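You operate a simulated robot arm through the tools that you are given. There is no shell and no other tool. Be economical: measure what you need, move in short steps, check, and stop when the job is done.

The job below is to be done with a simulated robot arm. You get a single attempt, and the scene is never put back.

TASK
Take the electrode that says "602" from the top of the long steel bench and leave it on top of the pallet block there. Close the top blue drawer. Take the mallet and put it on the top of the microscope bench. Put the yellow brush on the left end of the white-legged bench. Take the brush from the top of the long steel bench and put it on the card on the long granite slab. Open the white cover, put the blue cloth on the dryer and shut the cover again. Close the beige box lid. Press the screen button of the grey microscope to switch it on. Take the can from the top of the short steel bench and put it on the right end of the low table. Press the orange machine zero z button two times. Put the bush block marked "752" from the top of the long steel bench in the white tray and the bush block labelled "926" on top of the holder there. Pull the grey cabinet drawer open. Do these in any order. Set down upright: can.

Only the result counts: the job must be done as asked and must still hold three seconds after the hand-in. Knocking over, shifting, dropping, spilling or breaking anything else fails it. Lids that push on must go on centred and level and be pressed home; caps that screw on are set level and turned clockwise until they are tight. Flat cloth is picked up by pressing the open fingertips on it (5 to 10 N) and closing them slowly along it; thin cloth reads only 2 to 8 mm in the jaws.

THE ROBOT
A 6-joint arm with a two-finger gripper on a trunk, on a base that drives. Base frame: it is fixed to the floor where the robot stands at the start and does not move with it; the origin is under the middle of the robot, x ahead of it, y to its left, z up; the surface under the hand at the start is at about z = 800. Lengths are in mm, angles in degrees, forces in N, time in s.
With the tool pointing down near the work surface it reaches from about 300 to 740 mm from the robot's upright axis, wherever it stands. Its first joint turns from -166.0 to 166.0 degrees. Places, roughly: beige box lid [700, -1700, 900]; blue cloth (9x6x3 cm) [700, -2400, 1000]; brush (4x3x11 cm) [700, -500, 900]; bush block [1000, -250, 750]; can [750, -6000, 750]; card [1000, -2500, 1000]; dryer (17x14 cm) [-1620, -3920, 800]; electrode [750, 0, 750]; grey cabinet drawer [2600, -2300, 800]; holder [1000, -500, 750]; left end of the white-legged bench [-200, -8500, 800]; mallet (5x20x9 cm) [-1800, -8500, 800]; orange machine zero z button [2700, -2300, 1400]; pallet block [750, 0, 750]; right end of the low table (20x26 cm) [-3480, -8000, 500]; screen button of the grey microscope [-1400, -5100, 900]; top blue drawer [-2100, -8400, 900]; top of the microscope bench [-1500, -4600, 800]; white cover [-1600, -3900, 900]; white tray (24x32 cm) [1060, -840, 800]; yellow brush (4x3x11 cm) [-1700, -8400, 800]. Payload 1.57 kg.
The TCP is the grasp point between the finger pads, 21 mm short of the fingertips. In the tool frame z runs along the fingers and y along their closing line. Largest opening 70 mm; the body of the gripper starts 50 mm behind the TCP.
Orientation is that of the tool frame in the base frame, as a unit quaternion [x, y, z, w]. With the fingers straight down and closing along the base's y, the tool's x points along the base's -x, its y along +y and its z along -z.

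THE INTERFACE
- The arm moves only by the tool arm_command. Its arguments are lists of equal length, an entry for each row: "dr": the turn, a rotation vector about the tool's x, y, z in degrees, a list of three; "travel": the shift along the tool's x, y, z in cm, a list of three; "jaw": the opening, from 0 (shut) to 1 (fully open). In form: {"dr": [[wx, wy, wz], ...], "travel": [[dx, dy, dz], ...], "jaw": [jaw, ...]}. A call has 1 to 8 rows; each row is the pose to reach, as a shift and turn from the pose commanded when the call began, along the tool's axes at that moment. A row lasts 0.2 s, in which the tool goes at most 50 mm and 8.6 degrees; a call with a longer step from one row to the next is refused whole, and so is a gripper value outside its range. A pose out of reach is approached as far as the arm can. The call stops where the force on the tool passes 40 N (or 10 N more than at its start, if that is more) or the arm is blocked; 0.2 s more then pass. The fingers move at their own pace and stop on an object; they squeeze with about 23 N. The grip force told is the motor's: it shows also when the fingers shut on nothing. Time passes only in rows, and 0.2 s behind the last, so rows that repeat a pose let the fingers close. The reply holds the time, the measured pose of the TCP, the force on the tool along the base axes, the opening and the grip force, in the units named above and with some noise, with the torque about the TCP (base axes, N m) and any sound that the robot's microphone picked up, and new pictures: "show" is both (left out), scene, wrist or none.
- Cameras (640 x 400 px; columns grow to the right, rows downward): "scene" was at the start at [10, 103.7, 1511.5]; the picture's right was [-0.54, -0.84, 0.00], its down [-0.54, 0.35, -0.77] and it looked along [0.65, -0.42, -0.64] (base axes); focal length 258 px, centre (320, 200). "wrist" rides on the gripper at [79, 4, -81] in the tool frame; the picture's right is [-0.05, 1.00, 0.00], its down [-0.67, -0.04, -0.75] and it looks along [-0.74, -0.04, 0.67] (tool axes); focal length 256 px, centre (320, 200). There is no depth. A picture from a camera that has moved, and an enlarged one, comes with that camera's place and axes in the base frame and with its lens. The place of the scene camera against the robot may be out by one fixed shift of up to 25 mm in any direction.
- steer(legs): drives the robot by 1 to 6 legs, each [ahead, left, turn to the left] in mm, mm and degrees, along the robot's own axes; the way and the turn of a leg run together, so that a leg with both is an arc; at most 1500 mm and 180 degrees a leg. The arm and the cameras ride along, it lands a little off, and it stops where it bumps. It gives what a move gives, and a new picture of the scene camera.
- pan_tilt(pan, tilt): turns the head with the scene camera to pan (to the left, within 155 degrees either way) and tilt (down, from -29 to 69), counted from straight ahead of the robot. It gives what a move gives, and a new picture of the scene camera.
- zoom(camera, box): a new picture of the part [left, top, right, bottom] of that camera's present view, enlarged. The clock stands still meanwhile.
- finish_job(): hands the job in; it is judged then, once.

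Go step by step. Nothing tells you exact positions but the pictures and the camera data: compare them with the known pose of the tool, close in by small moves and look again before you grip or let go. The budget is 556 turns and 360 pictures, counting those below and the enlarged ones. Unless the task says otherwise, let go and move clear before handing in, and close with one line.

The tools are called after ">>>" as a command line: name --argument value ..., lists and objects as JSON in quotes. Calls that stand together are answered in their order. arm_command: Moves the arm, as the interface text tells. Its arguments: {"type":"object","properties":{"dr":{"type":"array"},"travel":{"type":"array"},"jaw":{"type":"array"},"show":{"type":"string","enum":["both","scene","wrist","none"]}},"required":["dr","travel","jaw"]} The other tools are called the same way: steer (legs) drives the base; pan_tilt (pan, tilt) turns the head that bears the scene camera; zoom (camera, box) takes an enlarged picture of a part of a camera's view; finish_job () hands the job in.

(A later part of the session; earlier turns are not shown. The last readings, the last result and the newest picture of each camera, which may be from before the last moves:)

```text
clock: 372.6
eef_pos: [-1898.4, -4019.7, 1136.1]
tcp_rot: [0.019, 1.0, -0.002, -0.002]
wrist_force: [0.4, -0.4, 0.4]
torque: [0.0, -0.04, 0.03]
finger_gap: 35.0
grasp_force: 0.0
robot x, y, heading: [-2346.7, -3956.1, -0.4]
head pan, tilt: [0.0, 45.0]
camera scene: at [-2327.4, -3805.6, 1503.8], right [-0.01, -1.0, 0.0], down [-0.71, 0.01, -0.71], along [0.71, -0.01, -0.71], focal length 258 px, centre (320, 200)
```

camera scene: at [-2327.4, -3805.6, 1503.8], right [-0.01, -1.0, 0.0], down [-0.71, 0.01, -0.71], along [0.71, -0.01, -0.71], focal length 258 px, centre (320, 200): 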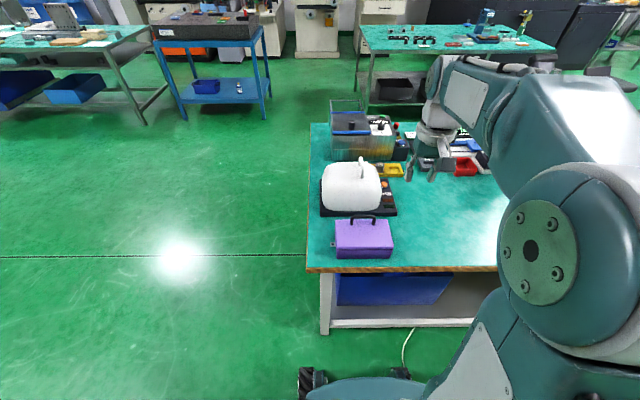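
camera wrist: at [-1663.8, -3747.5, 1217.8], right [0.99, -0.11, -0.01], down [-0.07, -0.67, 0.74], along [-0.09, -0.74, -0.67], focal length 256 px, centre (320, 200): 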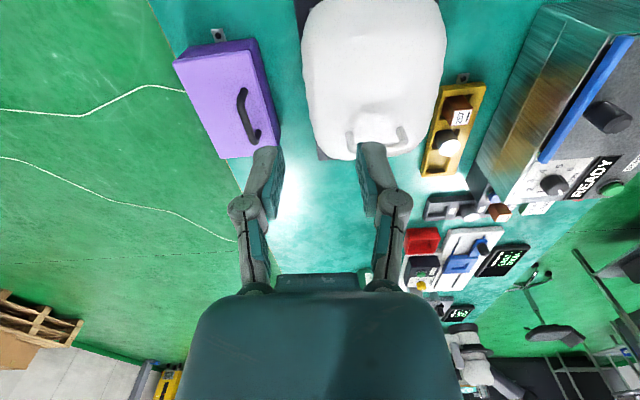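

>>> steer --legs '[[68, 0, 0.4]]'

>>> arm_command --dr '[[0, 0, 0], [0, 0, 0], [0, 0, 0]]' --travel '[[-3.5, 2, 2.5], [-7, 4, 5], [-10, 6.5, 8]]' --jaw '[0.8, 0.8, 0.8]' --show "wrist"

```text
clock: 373.6
eef_pos: [-1829.8, -4017.2, 1135.9]
tcp_rot: [0.015, 1.0, -0.002, -0.002]
wrist_force: [0.9, -0.4, 0.4]
torque: [-0.02, 0.02, 0.03]
finger_gap: 35.2
grasp_force: 0.2
robot x, y, heading: [-2280.8, -3957.5, -0.2]
head pan, tilt: [0.0, 45.0]
camera scene: at [-2258.6, -3805.8, 1503.8], right [0.0, -1.0, 0.0], down [-0.71, 0.0, -0.71], along [0.71, 0.0, -0.71], focal length 258 px, centre (320, 200)
```

scene: 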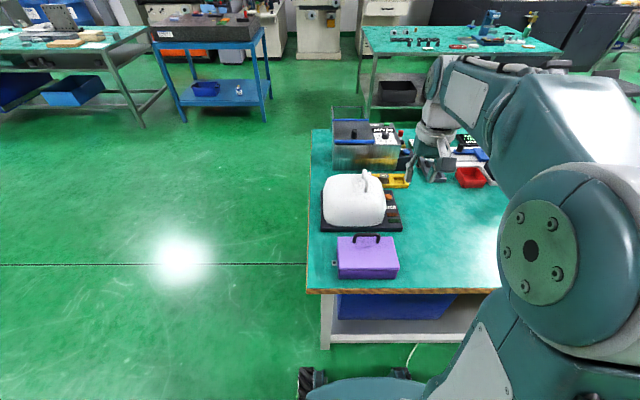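

```text
clock: 374.4
eef_pos: [-1728.0, -3957.9, 1055.9]
tcp_rot: [0.016, 1.0, -0.004, -0.001]
wrist_force: [0.4, -0.3, 0.1]
torque: [0.02, -0.02, 0.02]
finger_gap: 56.0
grasp_force: 0.1
robot x, y, heading: [-2281.4, -3957.8, -0.4]
head pan, tilt: [0.0, 45.0]
camera wrist: at [-1806.8, -3949.9, 1136.5], right [0.08, 1.0, -0.01], down [0.67, -0.05, 0.74], along [0.74, -0.07, -0.67], focal length 256 px, centre (320, 200)
```

wrist: 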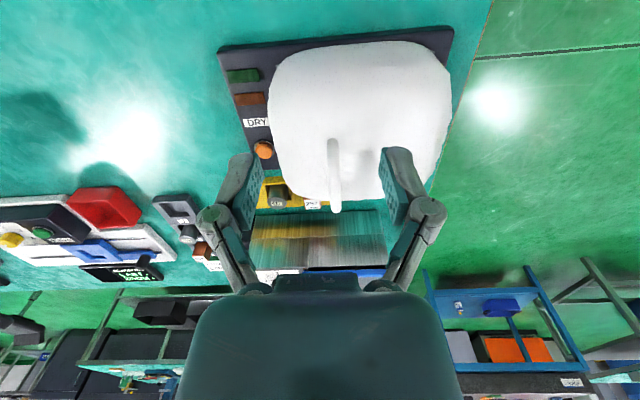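

>>> zoom --camera "wrist" --box '[240, 90, 420, 230]'

```text
2.86 times, centred on (330, 160) of wrist
camera zoom: at [-1806.8, -3949.9, 1136.5], right [0.08, 1.0, -0.01], down [0.67, -0.05, 0.74], along [0.74, -0.07, -0.67], focal length 731 px, centre (291, 314)
```

zoom: 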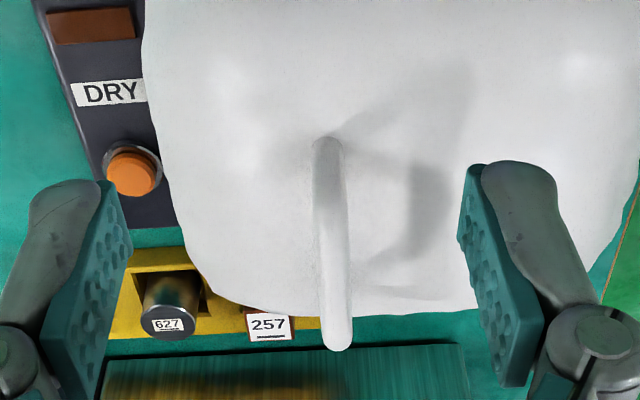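

The bar runs along x from −1634 to −1565 at y≈−3953, z≈930; hinge about y≈−3815, z≈832. Repositioning the base to keep the whole swing in reach.

>>> steer --legs '[[22, 95, 0.3]]'

>>> arm_command --dr '[[0, 0, 1], [0, 0, 1.8], [0, 0, 1.8], [0, 0, 1.8]]' --travel '[[-2.5, -4, 0], [-5, -8, 0], [-8, -9.5, 3], [-8.5, -9.5, 6]]' --jaw '[0.7, 0.7, 0.7, 0.7]' --show "wrist"

```text
clock: 375.6
eef_pos: [-1706.4, -3878.7, 1055.2]
tcp_rot: [0.014, 1.0, 0.003, -0.002]
wrist_force: [0.3, -1.6, 0.6]
torque: [0.16, 0.01, 0.02]
finger_gap: 56.0
grasp_force: 0.1
robot x, y, heading: [-2256.9, -3867.2, 0.3]
head pan, tilt: [0.0, 45.0]
camera scene: at [-2236.9, -3739.9, 1505.9], right [0.0, -1.0, -0.01], down [-0.71, 0.01, -0.71], along [0.71, 0.01, -0.71], focal length 258 px, centre (320, 200)
```

scene: 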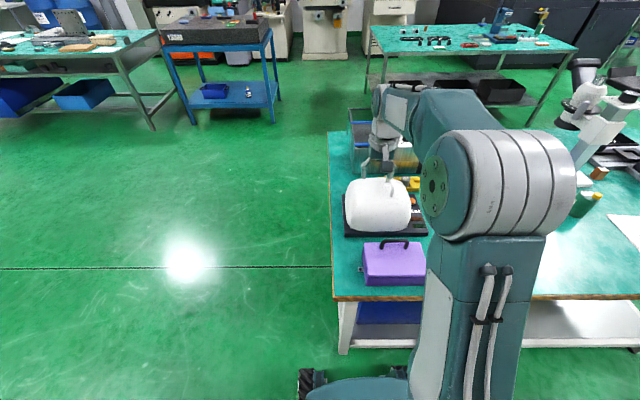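

```text
clock: 376.6
eef_pos: [-1624.7, -3948.8, 997.1]
tcp_rot: [0.029, 1.0, -0.009, -0.001]
wrist_force: [0.2, 0.7, 0.2]
torque: [-0.07, -0.01, 0.03]
finger_gap: 48.9
grasp_force: 0.0
robot x, y, heading: [-2261.8, -3860.3, 0.0]
head pan, tilt: [0.0, 45.0]
camera wrist: at [-1703.5, -3938.1, 1078.7], right [0.11, 0.99, -0.02], down [0.66, -0.06, 0.74], along [0.74, -0.09, -0.67], focal length 256 px, centre (320, 200)
```

wrist: 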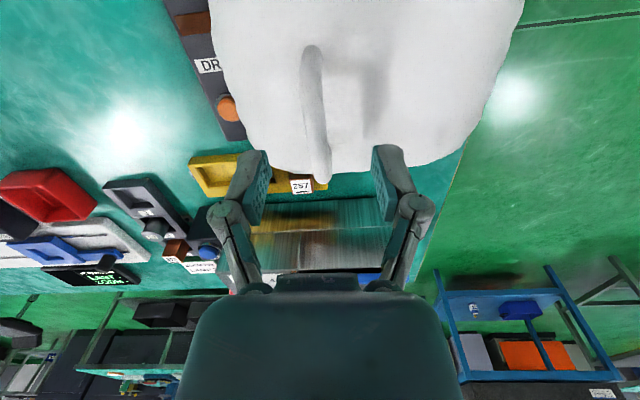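

>>> arm_command --dr '[[0, 0, -3.3], [0, 0, -3.3], [0, 0, -3.3], [0, 0, -3.3], [0, 0, -3.3]]' --travel '[[-1.5, -0.3, 1.5], [-1.7, -0.4, 4], [-1.7, -0.4, 6.6], [-1.7, -0.4, 6.6], [-1.7, -0.4, 6.6]]' --jaw '[0.7, 0.7, 0.7, 0, 0]' --show "wrist"

```text
clock: 377.6
eef_pos: [-1607.3, -3949.7, 933.2]
tcp_rot: [-0.007, 1.0, 0.003, -0.001]
wrist_force: [-11.8, 46.8, 22.8]
torque: [-1.68, 0.07, -0.4]
finger_gap: 51.2
grasp_force: 31.6
robot x, y, heading: [-2256.6, -3866.4, 0.5]
head pan, tilt: [0.0, 45.0]
stopped in row 5: the force on the tool passed its limit at 49 N (the readings are from after the stop); the commanded pose is now the measured one
camera wrist: at [-1687.3, -3947.3, 1013.3], right [0.04, 1.0, 0.0], down [0.67, -0.03, 0.74], along [0.74, -0.03, -0.67], focal length 256 px, centre (320, 200)
```

wrist: 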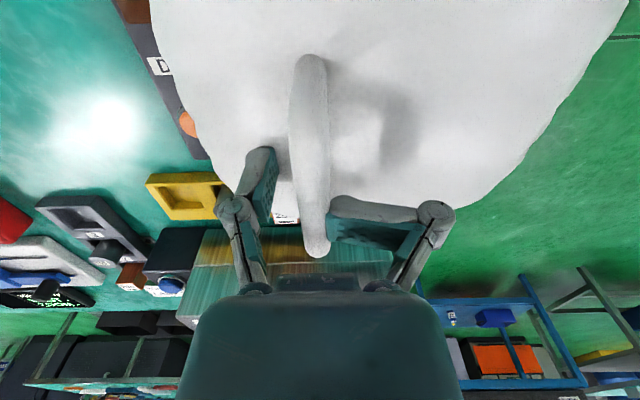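

Something blocked the right finger. Opening and lifting to re-look.

>>> arm_command --dr '[[0, 0, 0], [0, 0, 0], [0, 0, 0], [0, 0, 0]]' --travel '[[0, 0, 0], [0, 0, -1], [0, 0, -4], [1, 0, -7]]' --jaw '[0.85, 0.85, 0.85, 0.85]' --show "both"

```text
clock: 378.6
eef_pos: [-1616.7, -3959.7, 997.1]
tcp_rot: [-0.003, 1.0, -0.001, -0.002]
wrist_force: [0.6, -0.3, -1.1]
torque: [-0.02, 0.0, -0.01]
finger_gap: 62.8
grasp_force: 0.0
robot x, y, heading: [-2257.8, -3862.5, 0.3]
head pan, tilt: [0.0, 45.0]
camera scene: at [-2236.4, -3715.3, 1503.9], right [0.0, -1.0, 0.0], down [-0.71, 0.0, -0.71], along [0.71, 0.0, -0.71], focal length 258 px, centre (320, 200)
camera wrist: at [-1695.1, -3955.9, 1079.2], right [0.05, 1.0, 0.0], down [0.67, -0.03, 0.74], along [0.74, -0.04, -0.67], focal length 256 px, centre (320, 200)
```

scene: 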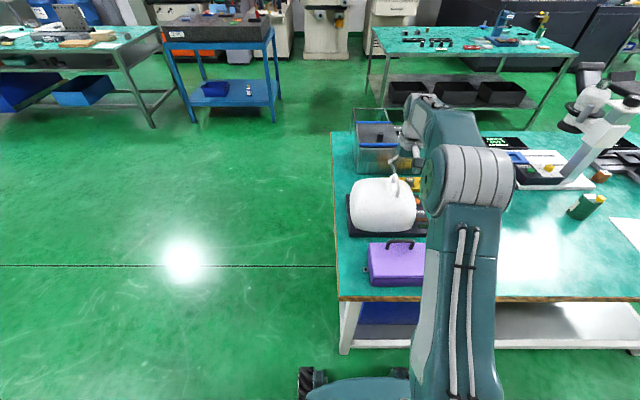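
wrist: 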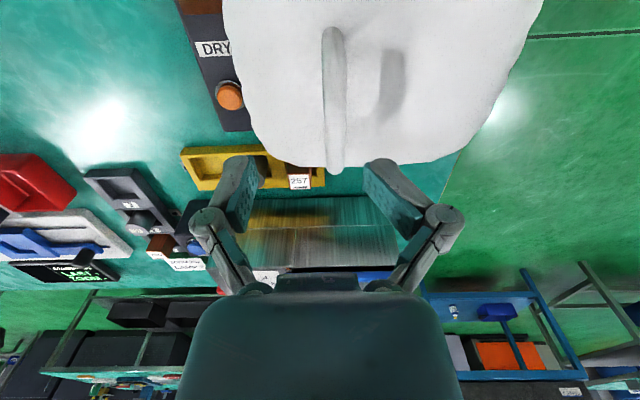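

The dome beside the handle is higher than the finger tips were. Going in higher (z≈944) with a narrower jaw.

>>> arm_command --dr '[[0, 0, 0], [0, 0, 0], [0, 0, 0]]' --travel '[[-1, 0.8, 1.5], [-1, 0.8, 3.5], [-1, 0.8, 5.2]]' --jaw '[0.5, 0.5, 0.5]' --show "wrist"

```text
clock: 379.4
eef_pos: [-1609.6, -3952.0, 946.7]
tcp_rot: [-0.002, 1.0, 0.0, -0.002]
wrist_force: [-0.4, 0.5, 0.9]
torque: [0.0, 0.02, -0.03]
finger_gap: 35.5
grasp_force: 0.0
robot x, y, heading: [-2255.8, -3864.4, 0.2]
head pan, tilt: [0.0, 45.0]
camera wrist: at [-1687.9, -3947.7, 1028.0], right [0.05, 1.0, 0.0], down [0.67, -0.03, 0.74], along [0.74, -0.04, -0.67], focal length 256 px, centre (320, 200)
```

wrist: 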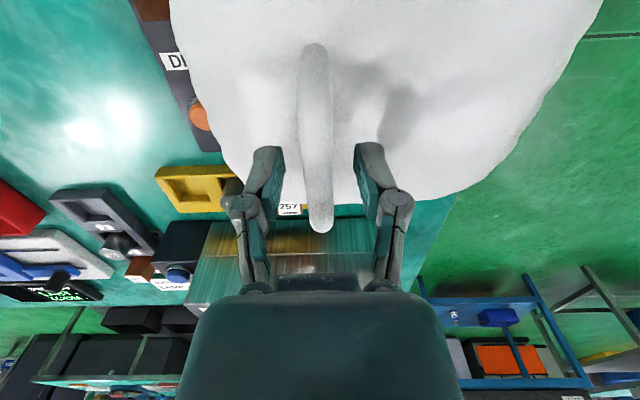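

Straddling the bar cleanly; closing.

>>> arm_command --dr '[[0, 0, 0], [0, 0, 0], [0, 0, 0]]' --travel '[[0, 0, 0], [0, 0, 0], [0, 0, 0]]' --jaw '[0, 0, 0]' --show "wrist"

```text
clock: 380.2
eef_pos: [-1609.2, -3951.7, 945.9]
tcp_rot: [-0.003, 1.0, 0.0, -0.002]
wrist_force: [-1.4, -1.2, 4.5]
torque: [0.0, -0.29, -0.12]
finger_gap: 10.4
grasp_force: 32.1
robot x, y, heading: [-2256.7, -3867.0, 0.6]
head pan, tilt: [0.0, 45.0]
camera wrist: at [-1687.9, -3947.9, 1028.5], right [0.05, 1.0, 0.0], down [0.67, -0.03, 0.74], along [0.74, -0.04, -0.67], focal length 256 px, centre (320, 200)
```

wrist: 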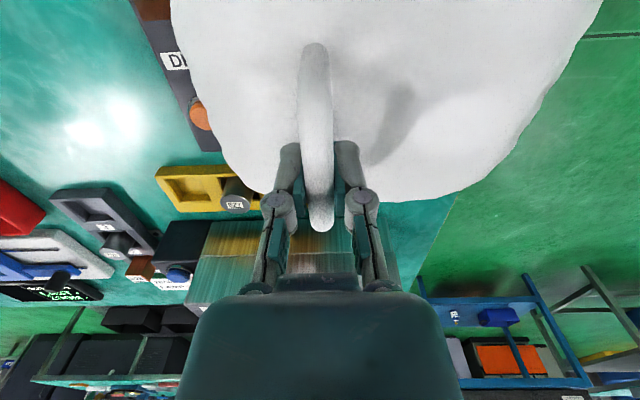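

Gripped. Lifting along the hinge arc in small steps, watching forces.

>>> arm_command --dr '[[0, 0, 0], [0, 0, 0], [0, 0, 0]]' --travel '[[0, 1.0, -1.15], [0, 2.1, -2.2], [0, 3.3, -3.2]]' --jaw '[0, 0, 0]' --show "wrist"

```text
clock: 381.0
eef_pos: [-1608.5, -3915.3, 977.3]
tcp_rot: [-0.003, 1.0, 0.0, -0.006]
wrist_force: [-8.5, 11.4, -20.8]
torque: [-0.04, -0.56, 0.04]
finger_gap: 10.7
grasp_force: 31.9
robot x, y, heading: [-2256.2, -3865.6, 0.1]
head pan, tilt: [0.0, 45.0]
camera wrist: at [-1687.4, -3910.9, 1058.7], right [0.05, 1.0, 0.0], down [0.67, -0.03, 0.74], along [0.74, -0.03, -0.67], focal length 256 px, centre (320, 200)
```

wrist: 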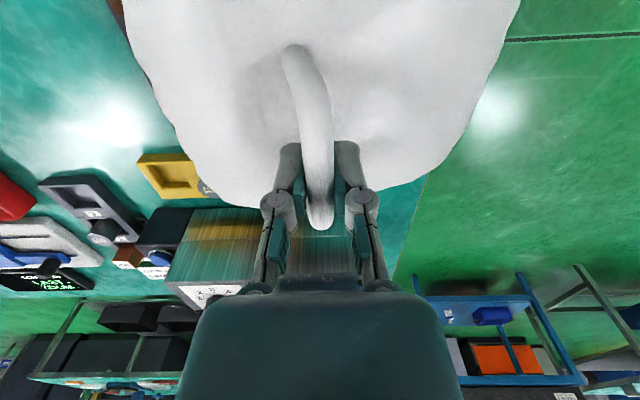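

>>> arm_command --dr '[[0, 0, 0], [0, 0, 0], [0, 0, 0], [0, 0, 0]]' --travel '[[0, 1.6, -0.3], [0, 3.2, -1.3], [0, 5, -2.1], [0, 7, -2.6]]' --jaw '[0, 0, 0, 0]' --show "wrist"

```text
clock: 382.0
eef_pos: [-1606.7, -3847.1, 1003.2]
tcp_rot: [-0.002, 1.0, 0.0, -0.004]
wrist_force: [-7.0, 4.5, -25.6]
torque: [-0.03, 0.04, 0.17]
finger_gap: 10.8
grasp_force: 32.0
robot x, y, heading: [-2258.9, -3864.8, 0.2]
head pan, tilt: [0.0, 45.0]
camera wrist: at [-1686.8, -3843.8, 1085.8], right [0.05, 1.0, 0.0], down [0.67, -0.03, 0.74], along [0.74, -0.04, -0.67], focal length 256 px, centre (320, 200)
```

wrist: 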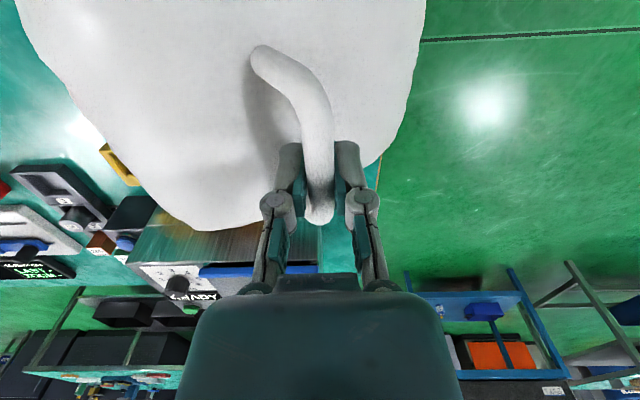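

>>> arm_command --dr '[[0, 0, 0], [0, 0, 0], [0, 0, 0], [0, 0, 0]]' --travel '[[0, 2.5, -0.1], [0, 5, -0.1], [0, 7.5, 0.3], [0, 10, 1.0]]' --jaw '[0, 0, 0, 0]' --show "wrist"

```text
clock: 383.0
eef_pos: [-1608.1, -3746.6, 996.0]
tcp_rot: [-0.004, 1.0, 0.0, 0.001]
wrist_force: [3.6, 3.3, 6.8]
torque: [-0.05, 0.26, 0.39]
finger_gap: 10.7
grasp_force: 32.2
robot x, y, heading: [-2255.2, -3864.3, 0.4]
head pan, tilt: [0.0, 45.0]
camera wrist: at [-1687.3, -3742.8, 1077.1], right [0.05, 1.0, 0.0], down [0.67, -0.03, 0.75], along [0.74, -0.04, -0.67], focal length 256 px, centre (320, 200)
```

wrist: 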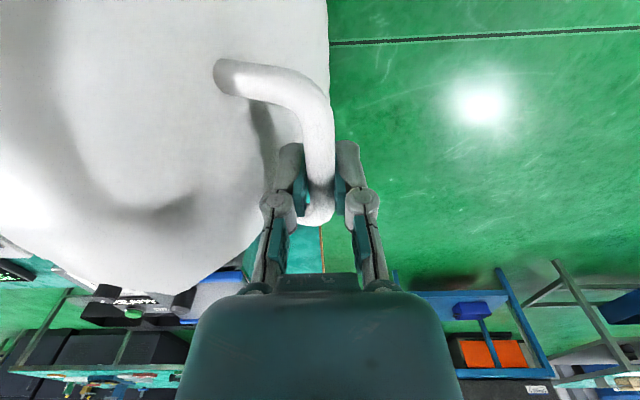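

>>> arm_command --dr '[[0, 0, 0], [0, 0, 0], [0, 0, 0]]' --travel '[[0, 2.3, 1.0], [0, 4.3, 2.2], [0, 6, 3.5]]' --jaw '[0, 0, 0]' --show "both"

```text
clock: 383.8
eef_pos: [-1608.1, -3686.8, 959.5]
tcp_rot: [-0.004, 1.0, 0.0, 0.001]
wrist_force: [20.5, 12.1, 12.1]
torque: [0.01, 0.11, 0.35]
finger_gap: 10.5
grasp_force: 31.7
robot x, y, heading: [-2253.6, -3864.7, 0.5]
head pan, tilt: [0.0, 45.0]
camera scene: at [-2235.9, -3710.5, 1503.4], right [0.0, -1.0, 0.0], down [-0.71, -0.01, -0.71], along [0.71, 0.0, -0.71], focal length 258 px, centre (320, 200)
camera wrist: at [-1687.9, -3682.5, 1039.8], right [0.05, 1.0, 0.0], down [0.67, -0.03, 0.74], along [0.74, -0.04, -0.67], focal length 256 px, centre (320, 200)
```

scene: 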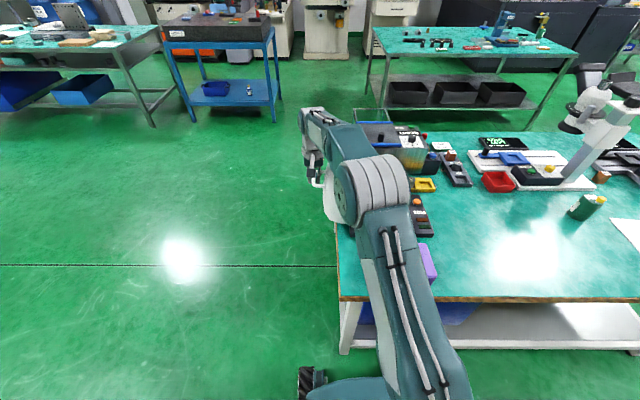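
wrist: 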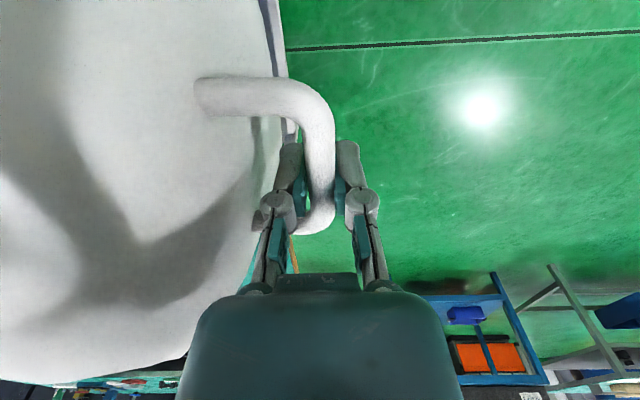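

>>> arm_command --dr '[[0, 0, 0], [0, 0, 0]]' --travel '[[0, 1.2, 1.2], [0, 2.2, 2.6]]' --jaw '[0, 0]' --show "none"

```text
clock: 384.4
eef_pos: [-1609.6, -3663.2, 932.9]
tcp_rot: [-0.004, 1.0, 0.0, -0.001]
wrist_force: [11.4, 24.1, 17.9]
torque: [-0.05, 0.42, 0.32]
finger_gap: 10.8
grasp_force: 32.1
robot x, y, heading: [-2255.3, -3862.3, 0.5]
head pan, tilt: [0.0, 45.0]
```

>>> arm_command --dr '[[0, 0, 0], [0, 0, 0]]' --travel '[[0, 1.2, 1.0], [0, 2.0, 2.4]]' --jaw '[0, 0]' --show "wrist"

```text
clock: 385.0
eef_pos: [-1612.0, -3650.9, 906.7]
tcp_rot: [-0.002, 1.0, -0.001, -0.004]
wrist_force: [2.5, 8.0, 12.7]
torque: [0.35, -0.19, 0.88]
finger_gap: 12.6
grasp_force: 32.0
robot x, y, heading: [-2255.0, -3868.8, 0.3]
head pan, tilt: [0.0, 45.0]
camera wrist: at [-1689.5, -3646.6, 988.9], right [0.05, 1.0, 0.0], down [0.67, -0.03, 0.74], along [0.74, -0.04, -0.67], focal length 256 px, centre (320, 200)
```

wrist: 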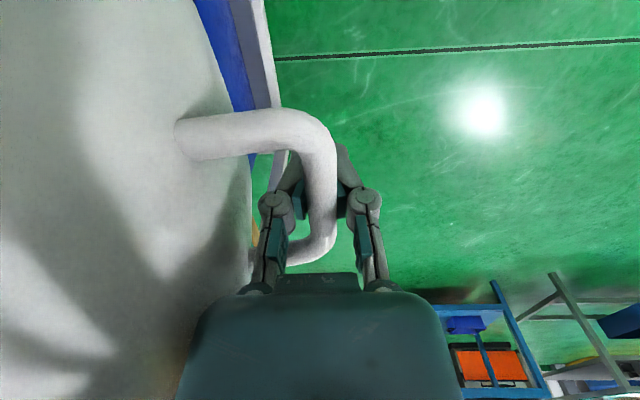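

Lid is about 115° open. Releasing with a small opening and lifting away.

>>> arm_command --dr '[[0, 0, 0], [0, 0, 0], [0, 0, 0], [0, 0, 0], [0, 0, 0], [0, 0, 0]]' --travel '[[0, 0, 0], [0, 0.2, 0], [0, 0.4, -3], [0, 0.4, -7], [0, 0.4, -11], [0, 0.4, -14]]' --jaw '[0.3, 0.32, 0.32, 0.32, 0.32, 0.32]' --show "both"

```text
clock: 386.4
eef_pos: [-1611.1, -3641.8, 1048.1]
tcp_rot: [-0.003, 1.0, 0.0, -0.003]
wrist_force: [1.0, -0.3, -0.1]
torque: [0.0, 0.0, 0.01]
finger_gap: 22.6
grasp_force: 0.0
robot x, y, heading: [-2254.2, -3863.1, 0.4]
head pan, tilt: [0.0, 45.0]
camera scene: at [-2236.6, -3713.7, 1503.7], right [0.0, -1.0, 0.0], down [-0.71, 0.0, -0.71], along [0.71, 0.0, -0.71], focal length 258 px, centre (320, 200)
camera wrist: at [-1689.9, -3637.4, 1131.1], right [0.05, 1.0, 0.0], down [0.67, -0.03, 0.74], along [0.74, -0.04, -0.67], focal length 256 px, centre (320, 200)
```

scene: 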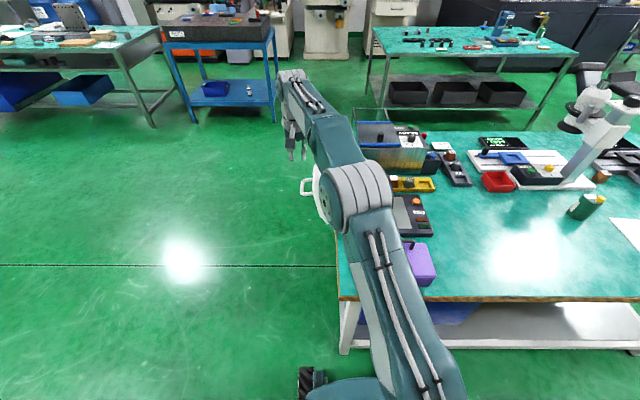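
wrist: 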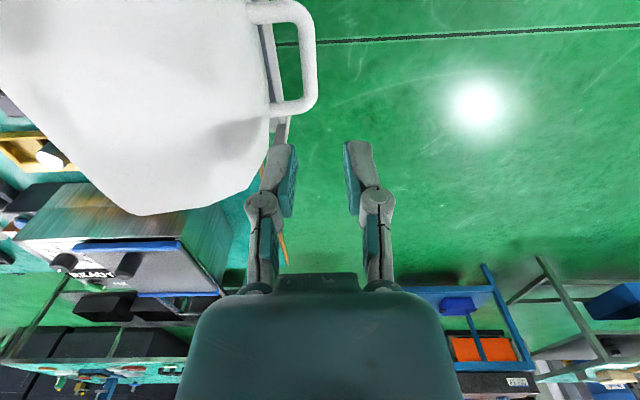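

Lid stays open. Now fetching the blue cloth from the granite slab's front side.

>>> arm_command --dr '[[0, 0, 0], [0, 0, 0], [0, 0, 0], [0, 0, 0], [0, 0, 0], [0, 0, 0]]' --travel '[[0, 0, -4], [0, 0, -7], [4, -2, -8], [8, -5, -8], [12, -8, -8], [15, -12, -8]]' --jaw '[0.5, 1, 1, 1, 1, 1]' --show "none"

>>> steer --legs '[[0, 1430, 0], [1500, 0, 0], [600, 0, 0]]'

```text
clock: 387.8
eef_pos: [-1759.4, -3762.6, 1130.7]
tcp_rot: [-0.004, 1.0, 0.0, -0.002]
wrist_force: [0.3, -0.7, -0.5]
torque: [0.02, 0.02, 0.03]
finger_gap: 69.9
grasp_force: 0.0
out of reach, approached as far as the arm can: row 2
robot x, y, heading: [-2259.9, -3867.5, 0.5]
head pan, tilt: [0.0, 45.0]
```

```text
clock: 404.8
eef_pos: [293.3, -2354.6, 1131.1]
tcp_rot: [0.01, 1.0, 0.0, -0.003]
wrist_force: [0.3, -0.1, 0.3]
torque: [0.01, 0.02, -0.02]
finger_gap: 70.0
grasp_force: 0.2
robot x, y, heading: [-206.8, -2446.9, -0.9]
head pan, tilt: [0.0, 45.0]
camera scene: at [-184.0, -2294.8, 1503.7], right [-0.02, -1.0, 0.0], down [-0.71, 0.01, -0.71], along [0.71, -0.01, -0.71], focal length 258 px, centre (320, 200)
```

scene: 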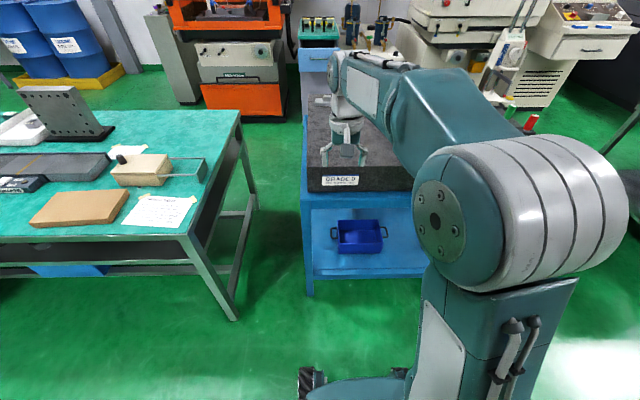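

>>> steer --legs '[[300, 0, 0.9]]'

>>> arm_command --dr '[[0, 0, 0], [0, 0, 0]]' --travel '[[0, -2, 2], [0, -5, 4]]' --jaw '[1, 1]' --show "wrist"

```text
clock: 406.9
eef_pos: [595.9, -2349.1, 1130.2]
tcp_rot: [0.002, 1.0, 0.0, -0.001]
wrist_force: [0.3, -0.3, 1.6]
torque: [0.0, -0.02, -0.03]
finger_gap: 70.0
grasp_force: 0.1
robot x, y, heading: [100.6, -2447.2, -0.3]
head pan, tilt: [0.0, 45.0]
camera scene: at [118.4, -2298.2, 1503.7], right [0.0, -1.0, 0.0], down [-0.71, 0.0, -0.71], along [0.71, 0.0, -0.71], focal length 258 px, centre (320, 200)
```

scene: 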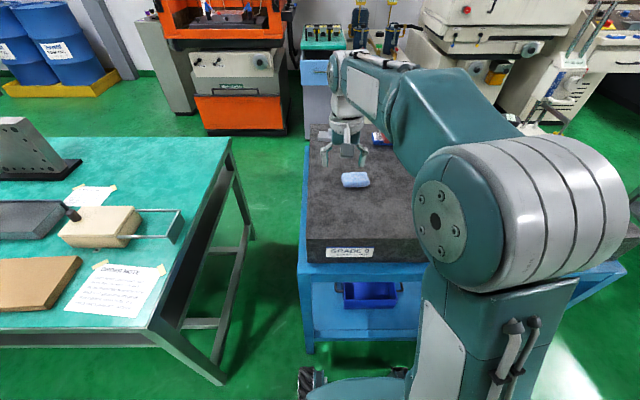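

```text
clock: 407.5
eef_pos: [596.6, -2401.4, 1090.9]
tcp_rot: [0.002, 1.0, 0.0, -0.002]
wrist_force: [0.2, -0.3, -0.2]
torque: [0.0, 0.0, 0.02]
finger_gap: 69.8
grasp_force: 0.0
robot x, y, heading: [99.0, -2449.2, -0.3]
head pan, tilt: [0.0, 45.0]
camera wrist: at [517.9, -2397.0, 1172.6], right [0.06, 1.0, 0.0], down [0.67, -0.04, 0.74], along [0.74, -0.04, -0.67], focal length 256 px, centre (320, 200)
```

wrist: 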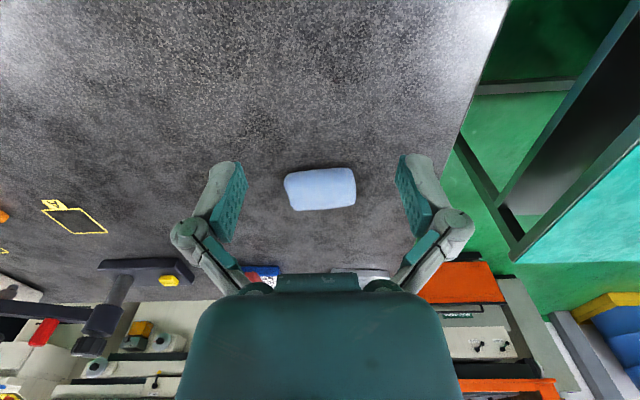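

The cloth pad is at ~[726,-2408], long side along y. Turning the jaw ~81° to grip across its 6 cm width.

>>> arm_command --dr '[[0, 0, 8.5], [0, 0, 17], [0, 0, 25.5], [0, 0, 34], [0, 0, 42.5], [0, 0, 51], [0, 0, 59.5], [0, 0, 68]]' --travel '[[-1.5, 0, 0.5], [-3, 0, 1], [-4.5, 0, 1.5], [-6, 0, 2], [-7.5, 0, 2.5], [-9, 0, 3], [-11, 0, 4], [-13, -0.7, 5]]' --jaw '[1, 1, 1, 1, 1, 1, 1, 1]' --show "none"

>>> arm_command --dr '[[0, 0, 8], [0, 0, 13.4]]' --travel '[[0, 0, 0], [0, 0, 0]]' --jaw '[1, 1]' --show "wrist"

```text
clock: 409.3
eef_pos: [725.4, -2406.9, 1040.9]
tcp_rot: [0.562, 0.827, -0.002, -0.001]
wrist_force: [-1.5, 0.5, -0.1]
torque: [-0.01, -0.01, -0.02]
finger_gap: 69.9
grasp_force: 0.0
robot x, y, heading: [95.4, -2446.8, -0.2]
head pan, tilt: [0.0, 45.0]
```

```text
clock: 409.9
eef_pos: [726.6, -2406.6, 1040.1]
tcp_rot: [0.654, 0.756, -0.002, -0.002]
wrist_force: [0.6, -0.5, 0.2]
torque: [-0.01, -0.02, -0.01]
finger_gap: 70.3
grasp_force: 0.1
robot x, y, heading: [98.2, -2449.5, 0.1]
head pan, tilt: [0.0, 45.0]
camera wrist: at [718.6, -2327.9, 1121.9], right [1.0, 0.09, 0.0], down [0.06, -0.66, 0.75], along [0.07, -0.74, -0.67], focal length 256 px, centre (320, 200)
```

wrist: 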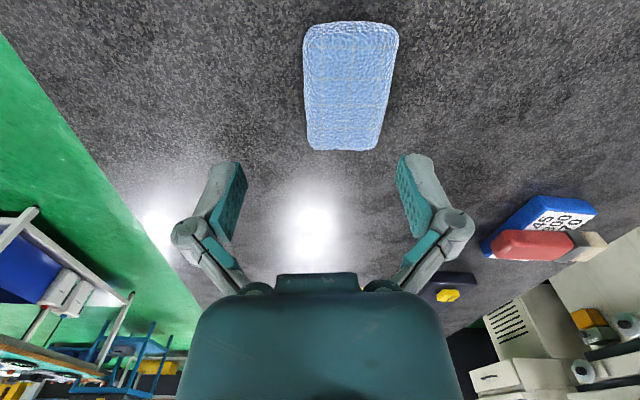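

>>> arm_command --dr '[[0, 0, 0], [0, 0, 0], [0, 0, 0]]' --travel '[[0.5, 1.7, 1], [0.5, 1.7, 3.5], [0.5, 1.7, 4.5]]' --jaw '[1, 1, 1]' --show "wrist"

```text
clock: 410.7
eef_pos: [740.7, -2400.1, 994.8]
tcp_rot: [0.654, 0.757, -0.002, -0.001]
wrist_force: [0.1, 0.3, 1.0]
torque: [0.0, -0.02, 0.0]
finger_gap: 70.2
grasp_force: 0.1
robot x, y, heading: [97.6, -2450.4, -0.2]
head pan, tilt: [0.0, 45.0]
camera wrist: at [734.4, -2321.2, 1076.3], right [1.0, 0.09, 0.0], down [0.06, -0.66, 0.75], along [0.07, -0.74, -0.67], focal length 256 px, centre (320, 200)
```

wrist: 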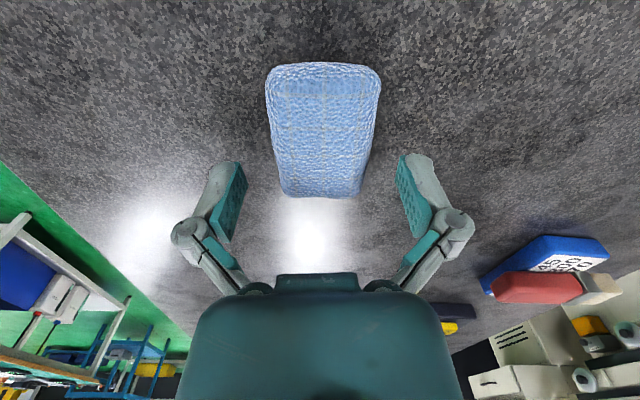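

>>> arm_command --dr '[[0, 0, 0], [0, 0, 0], [0, 0, 0], [0, 0, 0], [0, 0, 0]]' --travel '[[0, 0.1, 1], [0, 0.1, 1.9], [0, 0.1, 1.9], [0, 0.1, 1.9], [0, 0.1, 1.9]]' --jaw '[1, 1, 0.5, 0, 0]' --show "wrist"

```text
clock: 411.7
eef_pos: [744.3, -2400.9, 984.2]
tcp_rot: [0.652, 0.758, 0.003, 0.005]
wrist_force: [-8.4, -1.3, 19.7]
torque: [-0.02, 0.23, -0.02]
finger_gap: 6.0
grasp_force: 23.0
robot x, y, heading: [95.9, -2449.5, -0.2]
head pan, tilt: [0.0, 45.0]
stopped in row 5: the force on the tool passed its limit at 42 N (the readings are from after the stop); the commanded pose is now the measured one
camera wrist: at [734.7, -2321.8, 1066.6], right [1.0, 0.09, 0.01], down [0.05, -0.66, 0.75], along [0.08, -0.74, -0.67], focal length 256 px, centre (320, 200)
```

wrist: 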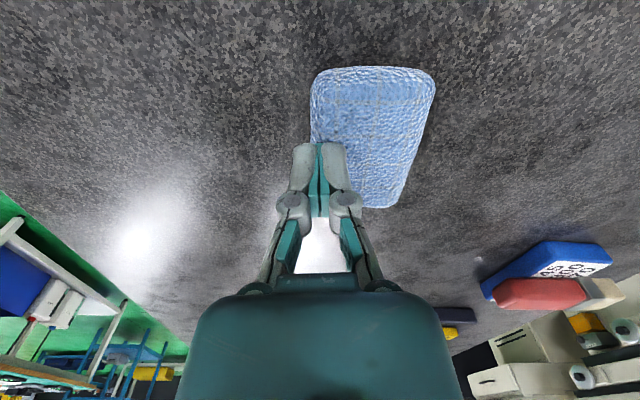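

The slab is lower than I assumed, so the fingers slid over. Lift, re-centre, and measure again.

>>> arm_command --dr '[[0, 0, 0], [0, 0, 0], [0, 0, 0]]' --travel '[[0, 0, -2], [0, 0, -4], [0.2, 2.8, -4]]' --jaw '[0.08, 1, 1]' --show "wrist"

```text
clock: 412.5
eef_pos: [770.6, -2393.4, 1023.8]
tcp_rot: [0.654, 0.757, 0.002, 0.002]
wrist_force: [0.1, 0.5, 1.2]
torque: [0.0, 0.0, -0.03]
finger_gap: 70.0
grasp_force: 0.1
robot x, y, heading: [97.1, -2449.3, -0.0]
head pan, tilt: [0.0, 45.0]
camera wrist: at [762.7, -2314.7, 1104.1], right [1.0, 0.09, 0.01], down [0.06, -0.66, 0.75], along [0.07, -0.74, -0.67], focal length 256 px, centre (320, 200)
```

wrist: 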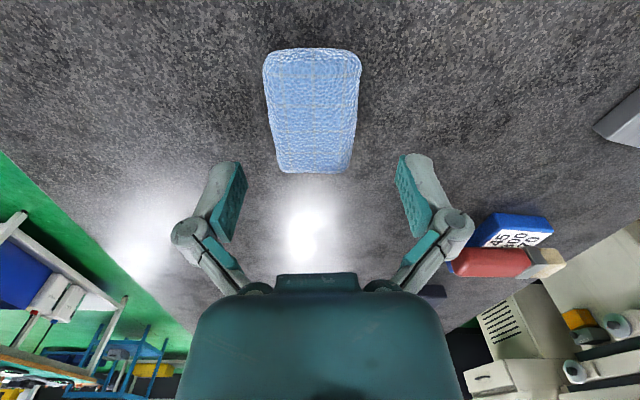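

>>> arm_command --dr '[[0, 0, 0], [0, 0, 0], [0, 0, 0], [0, 0, 0]]' --travel '[[-0.8, -0.5, 2], [-0.8, -0.5, 4], [-0.8, -0.5, 5.5], [-0.8, -0.5, 6.2]]' --jaw '[1, 1, 1, 1]' --show "wrist"

```text
clock: 413.5
eef_pos: [766.4, -2402.9, 961.8]
tcp_rot: [0.653, 0.757, 0.001, 0.001]
wrist_force: [0.1, -0.5, 0.3]
torque: [0.01, 0.0, 0.0]
finger_gap: 70.0
grasp_force: 0.0
robot x, y, heading: [99.9, -2450.8, -0.5]
head pan, tilt: [0.0, 45.0]
camera wrist: at [758.8, -2324.4, 1041.6], right [1.0, 0.09, 0.01], down [0.06, -0.66, 0.75], along [0.07, -0.74, -0.67], focal length 256 px, centre (320, 200)
```

wrist: 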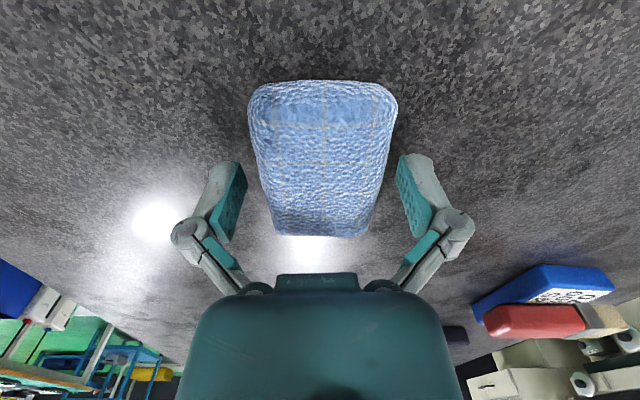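

Straddling it well now; closing slowly and lifting.

>>> arm_command --dr '[[0, 0, 0], [0, 0, 0], [0, 0, 0], [0, 0, 0], [0, 0, 0]]' --travel '[[0, 0, 0.3], [0, 0, 0.3], [0, 0, 0.3], [0, 0, 0.3], [0, 0, 0.3]]' --jaw '[0.8, 0.6, 0.3, 0, 0]' --show "none"

>>> arm_command --dr '[[0, 0, 0], [0, 0, 0], [0, 0, 0], [0, 0, 0]]' --travel '[[0, 0, -2], [0, 0, -6], [0, 0, -10], [0, 0, -14]]' --jaw '[0, 0, 0, 0]' --show "wrist"

```text
clock: 414.7
eef_pos: [766.8, -2404.2, 957.8]
tcp_rot: [0.653, 0.757, 0.002, 0.003]
wrist_force: [-0.8, 0.7, 16.3]
torque: [-0.05, 0.02, -0.09]
finger_gap: 57.7
grasp_force: 23.0
robot x, y, heading: [97.8, -2453.6, -0.3]
head pan, tilt: [0.0, 45.0]
```

```text
clock: 415.7
eef_pos: [765.5, -2403.3, 1095.0]
tcp_rot: [0.654, 0.757, 0.001, 0.003]
wrist_force: [-0.5, -0.2, 0.1]
torque: [0.0, 0.02, 0.02]
finger_gap: 57.2
grasp_force: 23.0
robot x, y, heading: [99.8, -2449.3, -0.1]
head pan, tilt: [0.0, 45.0]
camera wrist: at [758.6, -2324.6, 1176.9], right [1.0, 0.09, 0.01], down [0.06, -0.66, 0.75], along [0.07, -0.74, -0.67], focal length 256 px, centre (320, 200)
```

wrist: 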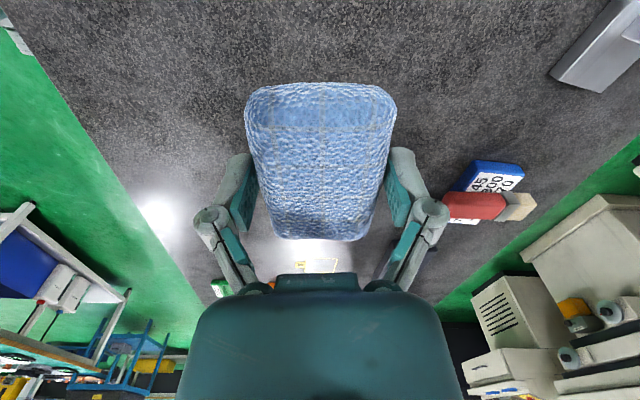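

Cloth held. Driving back to the dryer's west side.

>>> arm_command --dr '[[0, 0, 0], [0, 0, 0], [0, 0, 0]]' --travel '[[0, -4, -1], [0, -8, -2], [0, -12, -3]]' --jaw '[0, 0, 0]' --show "none"

>>> steer --legs '[[-1500, 0, 0], [-880, 0, 0], [0, -1390, 0]]'

```text
clock: 416.5
eef_pos: [647.6, -2421.8, 1126.2]
tcp_rot: [0.653, 0.757, 0.001, 0.002]
wrist_force: [0.4, 0.1, -1.0]
torque: [0.03, 0.03, -0.01]
finger_gap: 57.4
grasp_force: 22.9
robot x, y, heading: [98.7, -2448.3, -0.1]
head pan, tilt: [0.0, 45.0]
```

```text
clock: 435.0
eef_pos: [-1761.7, -3783.9, 1127.7]
tcp_rot: [0.64, 0.769, 0.002, 0.002]
wrist_force: [0.2, 0.7, 0.6]
torque: [0.01, -0.01, -0.02]
finger_gap: 56.8
grasp_force: 22.6
robot x, y, heading: [-2315.6, -3834.4, 1.6]
head pan, tilt: [0.0, 45.0]
camera scene: at [-2295.3, -3679.7, 1503.6], right [0.03, -1.0, 0.0], down [-0.71, -0.02, -0.71], along [0.71, 0.02, -0.71], focal length 258 px, centre (320, 200)
```

scene: 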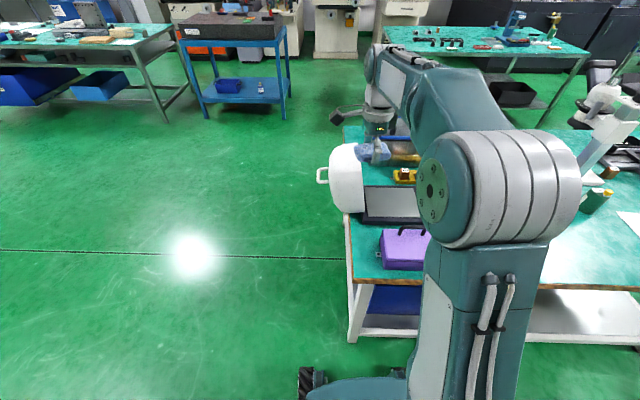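

>>> steer --legs '[[55, -35, -1.6]]'

>>> arm_command --dr '[[0, 0, 0], [0, 0, 0], [0, 0, 0]]' --travel '[[-3, 0, 0], [-6, 1, 0], [-7, 3, 0]]' --jaw '[0, 0, 0]' --show "both"

```text
clock: 436.0
eef_pos: [-1705.5, -3819.5, 1128.0]
tcp_rot: [0.65, 0.76, -0.001, 0.006]
wrist_force: [-1.0, 0.3, 0.2]
torque: [-0.05, 0.02, 0.03]
finger_gap: 56.8
grasp_force: 22.5
robot x, y, heading: [-2257.9, -3862.7, 0.3]
head pan, tilt: [0.0, 45.0]
camera scene: at [-2235.8, -3697.2, 1502.3], right [0.0, -1.0, 0.01], down [-0.71, -0.01, -0.71], along [0.71, 0.0, -0.71], focal length 258 px, centre (320, 200)
```

scene: 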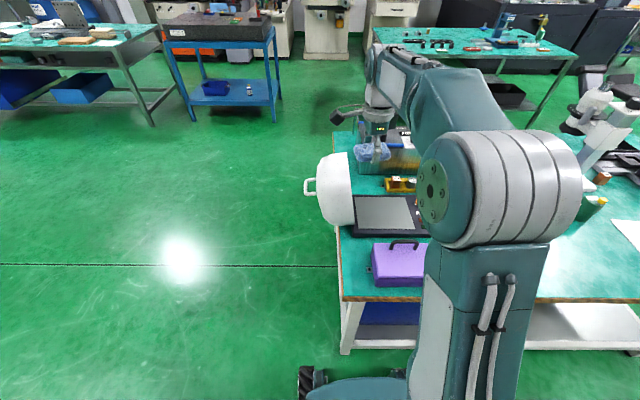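

```text
clock: 436.8
eef_pos: [-1666.3, -3890.2, 1127.4]
tcp_rot: [0.649, 0.76, 0.002, 0.002]
wrist_force: [0.1, -0.8, 0.2]
torque: [0.0, -0.01, 0.02]
finger_gap: 57.0
grasp_force: 22.8
robot x, y, heading: [-2256.0, -3862.2, 0.2]
head pan, tilt: [0.0, 45.0]
camera scene: at [-2235.5, -3705.3, 1503.4], right [0.0, -1.0, 0.0], down [-0.71, 0.0, -0.71], along [0.71, 0.0, -0.71], focal length 258 px, centre (320, 200)
camera wrist: at [-1674.7, -3811.0, 1209.3], right [0.99, 0.1, 0.01], down [0.06, -0.66, 0.75], along [0.08, -0.74, -0.67], focal length 256 px, centre (320, 200)
```

scene: 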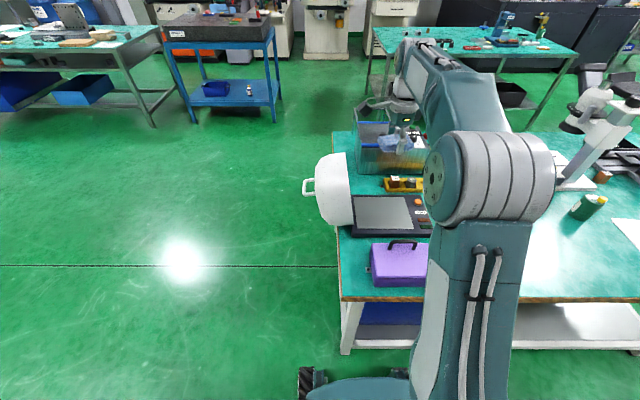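
wrist: 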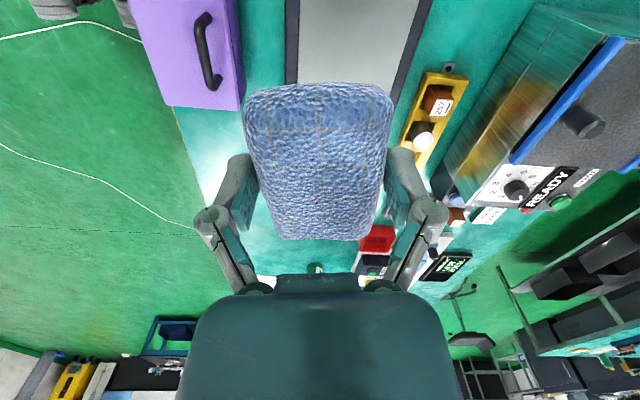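

The dryer plate is centred near [-1617,-3920]. Moving over and lowering the cloth.

>>> arm_command --dr '[[0, 0, 0], [0, 0, 0], [0, 0, 0], [0, 0, 0], [0, 0, 0], [0, 0, 0], [0, 0, 0]]' --travel '[[-2, 2.2, 2], [-3.7, 4.4, 4], [-3.7, 4.4, 8.5], [-3.7, 4.4, 13], [-3.7, 4.4, 17.5], [-3.7, 4.4, 22], [-3.7, 4.4, 25]]' --jaw '[0, 0, 0, 0, 0, 0, 0]' --show "wrist"

```text
clock: 438.4
eef_pos: [-1614.9, -3926.2, 878.3]
tcp_rot: [0.65, 0.76, 0.003, 0.002]
wrist_force: [-1.2, 0.4, -0.8]
torque: [-0.03, 0.01, 0.02]
finger_gap: 57.2
grasp_force: 22.9
robot x, y, heading: [-2254.7, -3863.9, 0.2]
head pan, tilt: [0.0, 45.0]
camera wrist: at [-1622.9, -3846.1, 959.1], right [0.99, 0.1, 0.01], down [0.06, -0.66, 0.74], along [0.08, -0.74, -0.67], focal length 256 px, centre (320, 200)
```

wrist: 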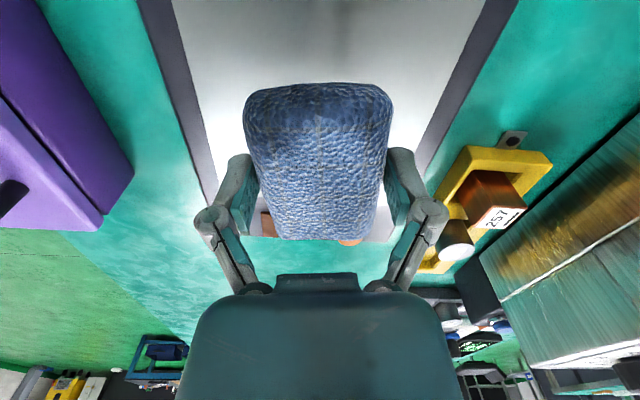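

>>> arm_command --dr '[[0, 0, 0], [0, 0, 0], [0, 0, 0], [0, 0, 0], [0, 0, 0]]' --travel '[[0, 0, 0.7], [0, 0, 1.4], [0, 0, 2.0], [0, 0, 2.4], [0, 0, 2.8]]' --jaw '[0, 0, 0, 0, 0]' --show "none"

```text
clock: 439.6
eef_pos: [-1615.7, -3923.3, 850.1]
tcp_rot: [0.65, 0.76, 0.003, 0.003]
wrist_force: [0.1, -0.6, -0.9]
torque: [0.0, 0.01, 0.0]
finger_gap: 56.9
grasp_force: 23.2
robot x, y, heading: [-2257.7, -3862.0, 0.3]
head pan, tilt: [0.0, 45.0]
```

>>> arm_command --dr '[[0, 0, 0], [0, 0, 0], [0, 0, 0], [0, 0, 0]]' --travel '[[0, 0, 0.4], [0, 0, 0.8], [0, 0, 1.2], [0, 0, 1.6]]' --jaw '[0, 0, 0, 0]' --show "wrist"

```text
clock: 440.6
eef_pos: [-1613.8, -3922.9, 834.3]
tcp_rot: [0.65, 0.76, 0.003, 0.001]
wrist_force: [0.3, 0.3, -0.9]
torque: [0.01, -0.04, 0.01]
finger_gap: 56.9
grasp_force: 23.1
robot x, y, heading: [-2257.3, -3860.5, 0.4]
head pan, tilt: [0.0, 45.0]
camera wrist: at [-1622.4, -3844.0, 915.4], right [0.99, 0.1, 0.01], down [0.06, -0.66, 0.74], along [0.08, -0.74, -0.67], focal length 256 px, centre (320, 200)
```

wrist: 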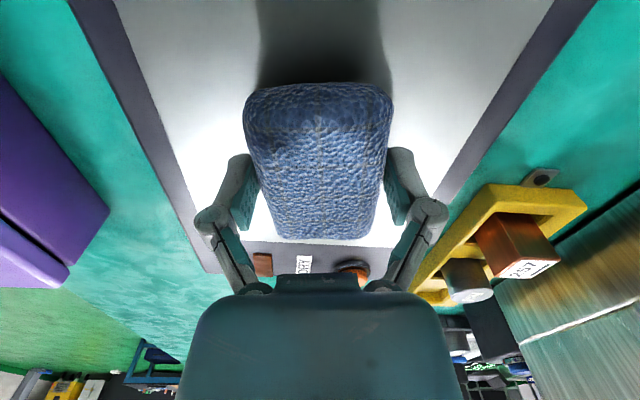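

>>> arm_command --dr '[[0, 0, 0], [0, 0, 0], [0, 0, 0], [0, 0, 0]]' --travel '[[0, 0, 0.4], [0, 0, 0.8], [0, 0, 1.2], [0, 0, 1.6]]' --jaw '[0, 0, 0, 0]' --show "none"

```text
clock: 441.6
eef_pos: [-1614.0, -3922.8, 821.0]
tcp_rot: [0.651, 0.759, 0.004, 0.005]
wrist_force: [-3.1, -1.0, 27.8]
torque: [-0.04, 0.62, 0.01]
finger_gap: 57.6
grasp_force: 22.7
robot x, y, heading: [-2255.9, -3863.9, 0.1]
head pan, tilt: [0.0, 45.0]
```

>>> arm_command --dr '[[0, 0, 0], [0, 0, 0], [0, 0, 0], [0, 0, 0], [0, 0, 0], [0, 0, 0]]' --travel '[[0, 0, -0.3], [0, 0, -0.3], [0, 0, -4], [0, 0, -9], [0, 0, -14], [0, 0, -19]]' --jaw '[1, 1, 1, 1, 1, 1]' --show "wrist"

```text
clock: 443.0
eef_pos: [-1616.9, -3924.0, 1008.6]
tcp_rot: [0.65, 0.76, 0.002, 0.002]
wrist_force: [1.0, 0.3, -0.3]
torque: [0.01, 0.0, 0.04]
finger_gap: 70.3
grasp_force: 0.1
robot x, y, heading: [-2258.0, -3863.2, 0.1]
head pan, tilt: [0.0, 45.0]
camera wrist: at [-1624.4, -3844.1, 1090.6], right [0.99, 0.1, 0.0], down [0.07, -0.66, 0.74], along [0.08, -0.74, -0.67], focal length 256 px, centre (320, 200)
```

wrist: 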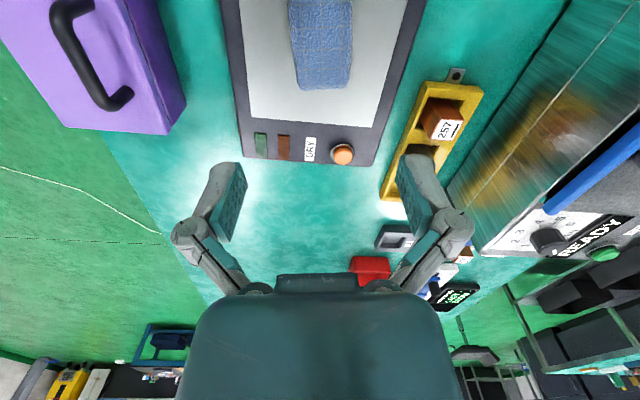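

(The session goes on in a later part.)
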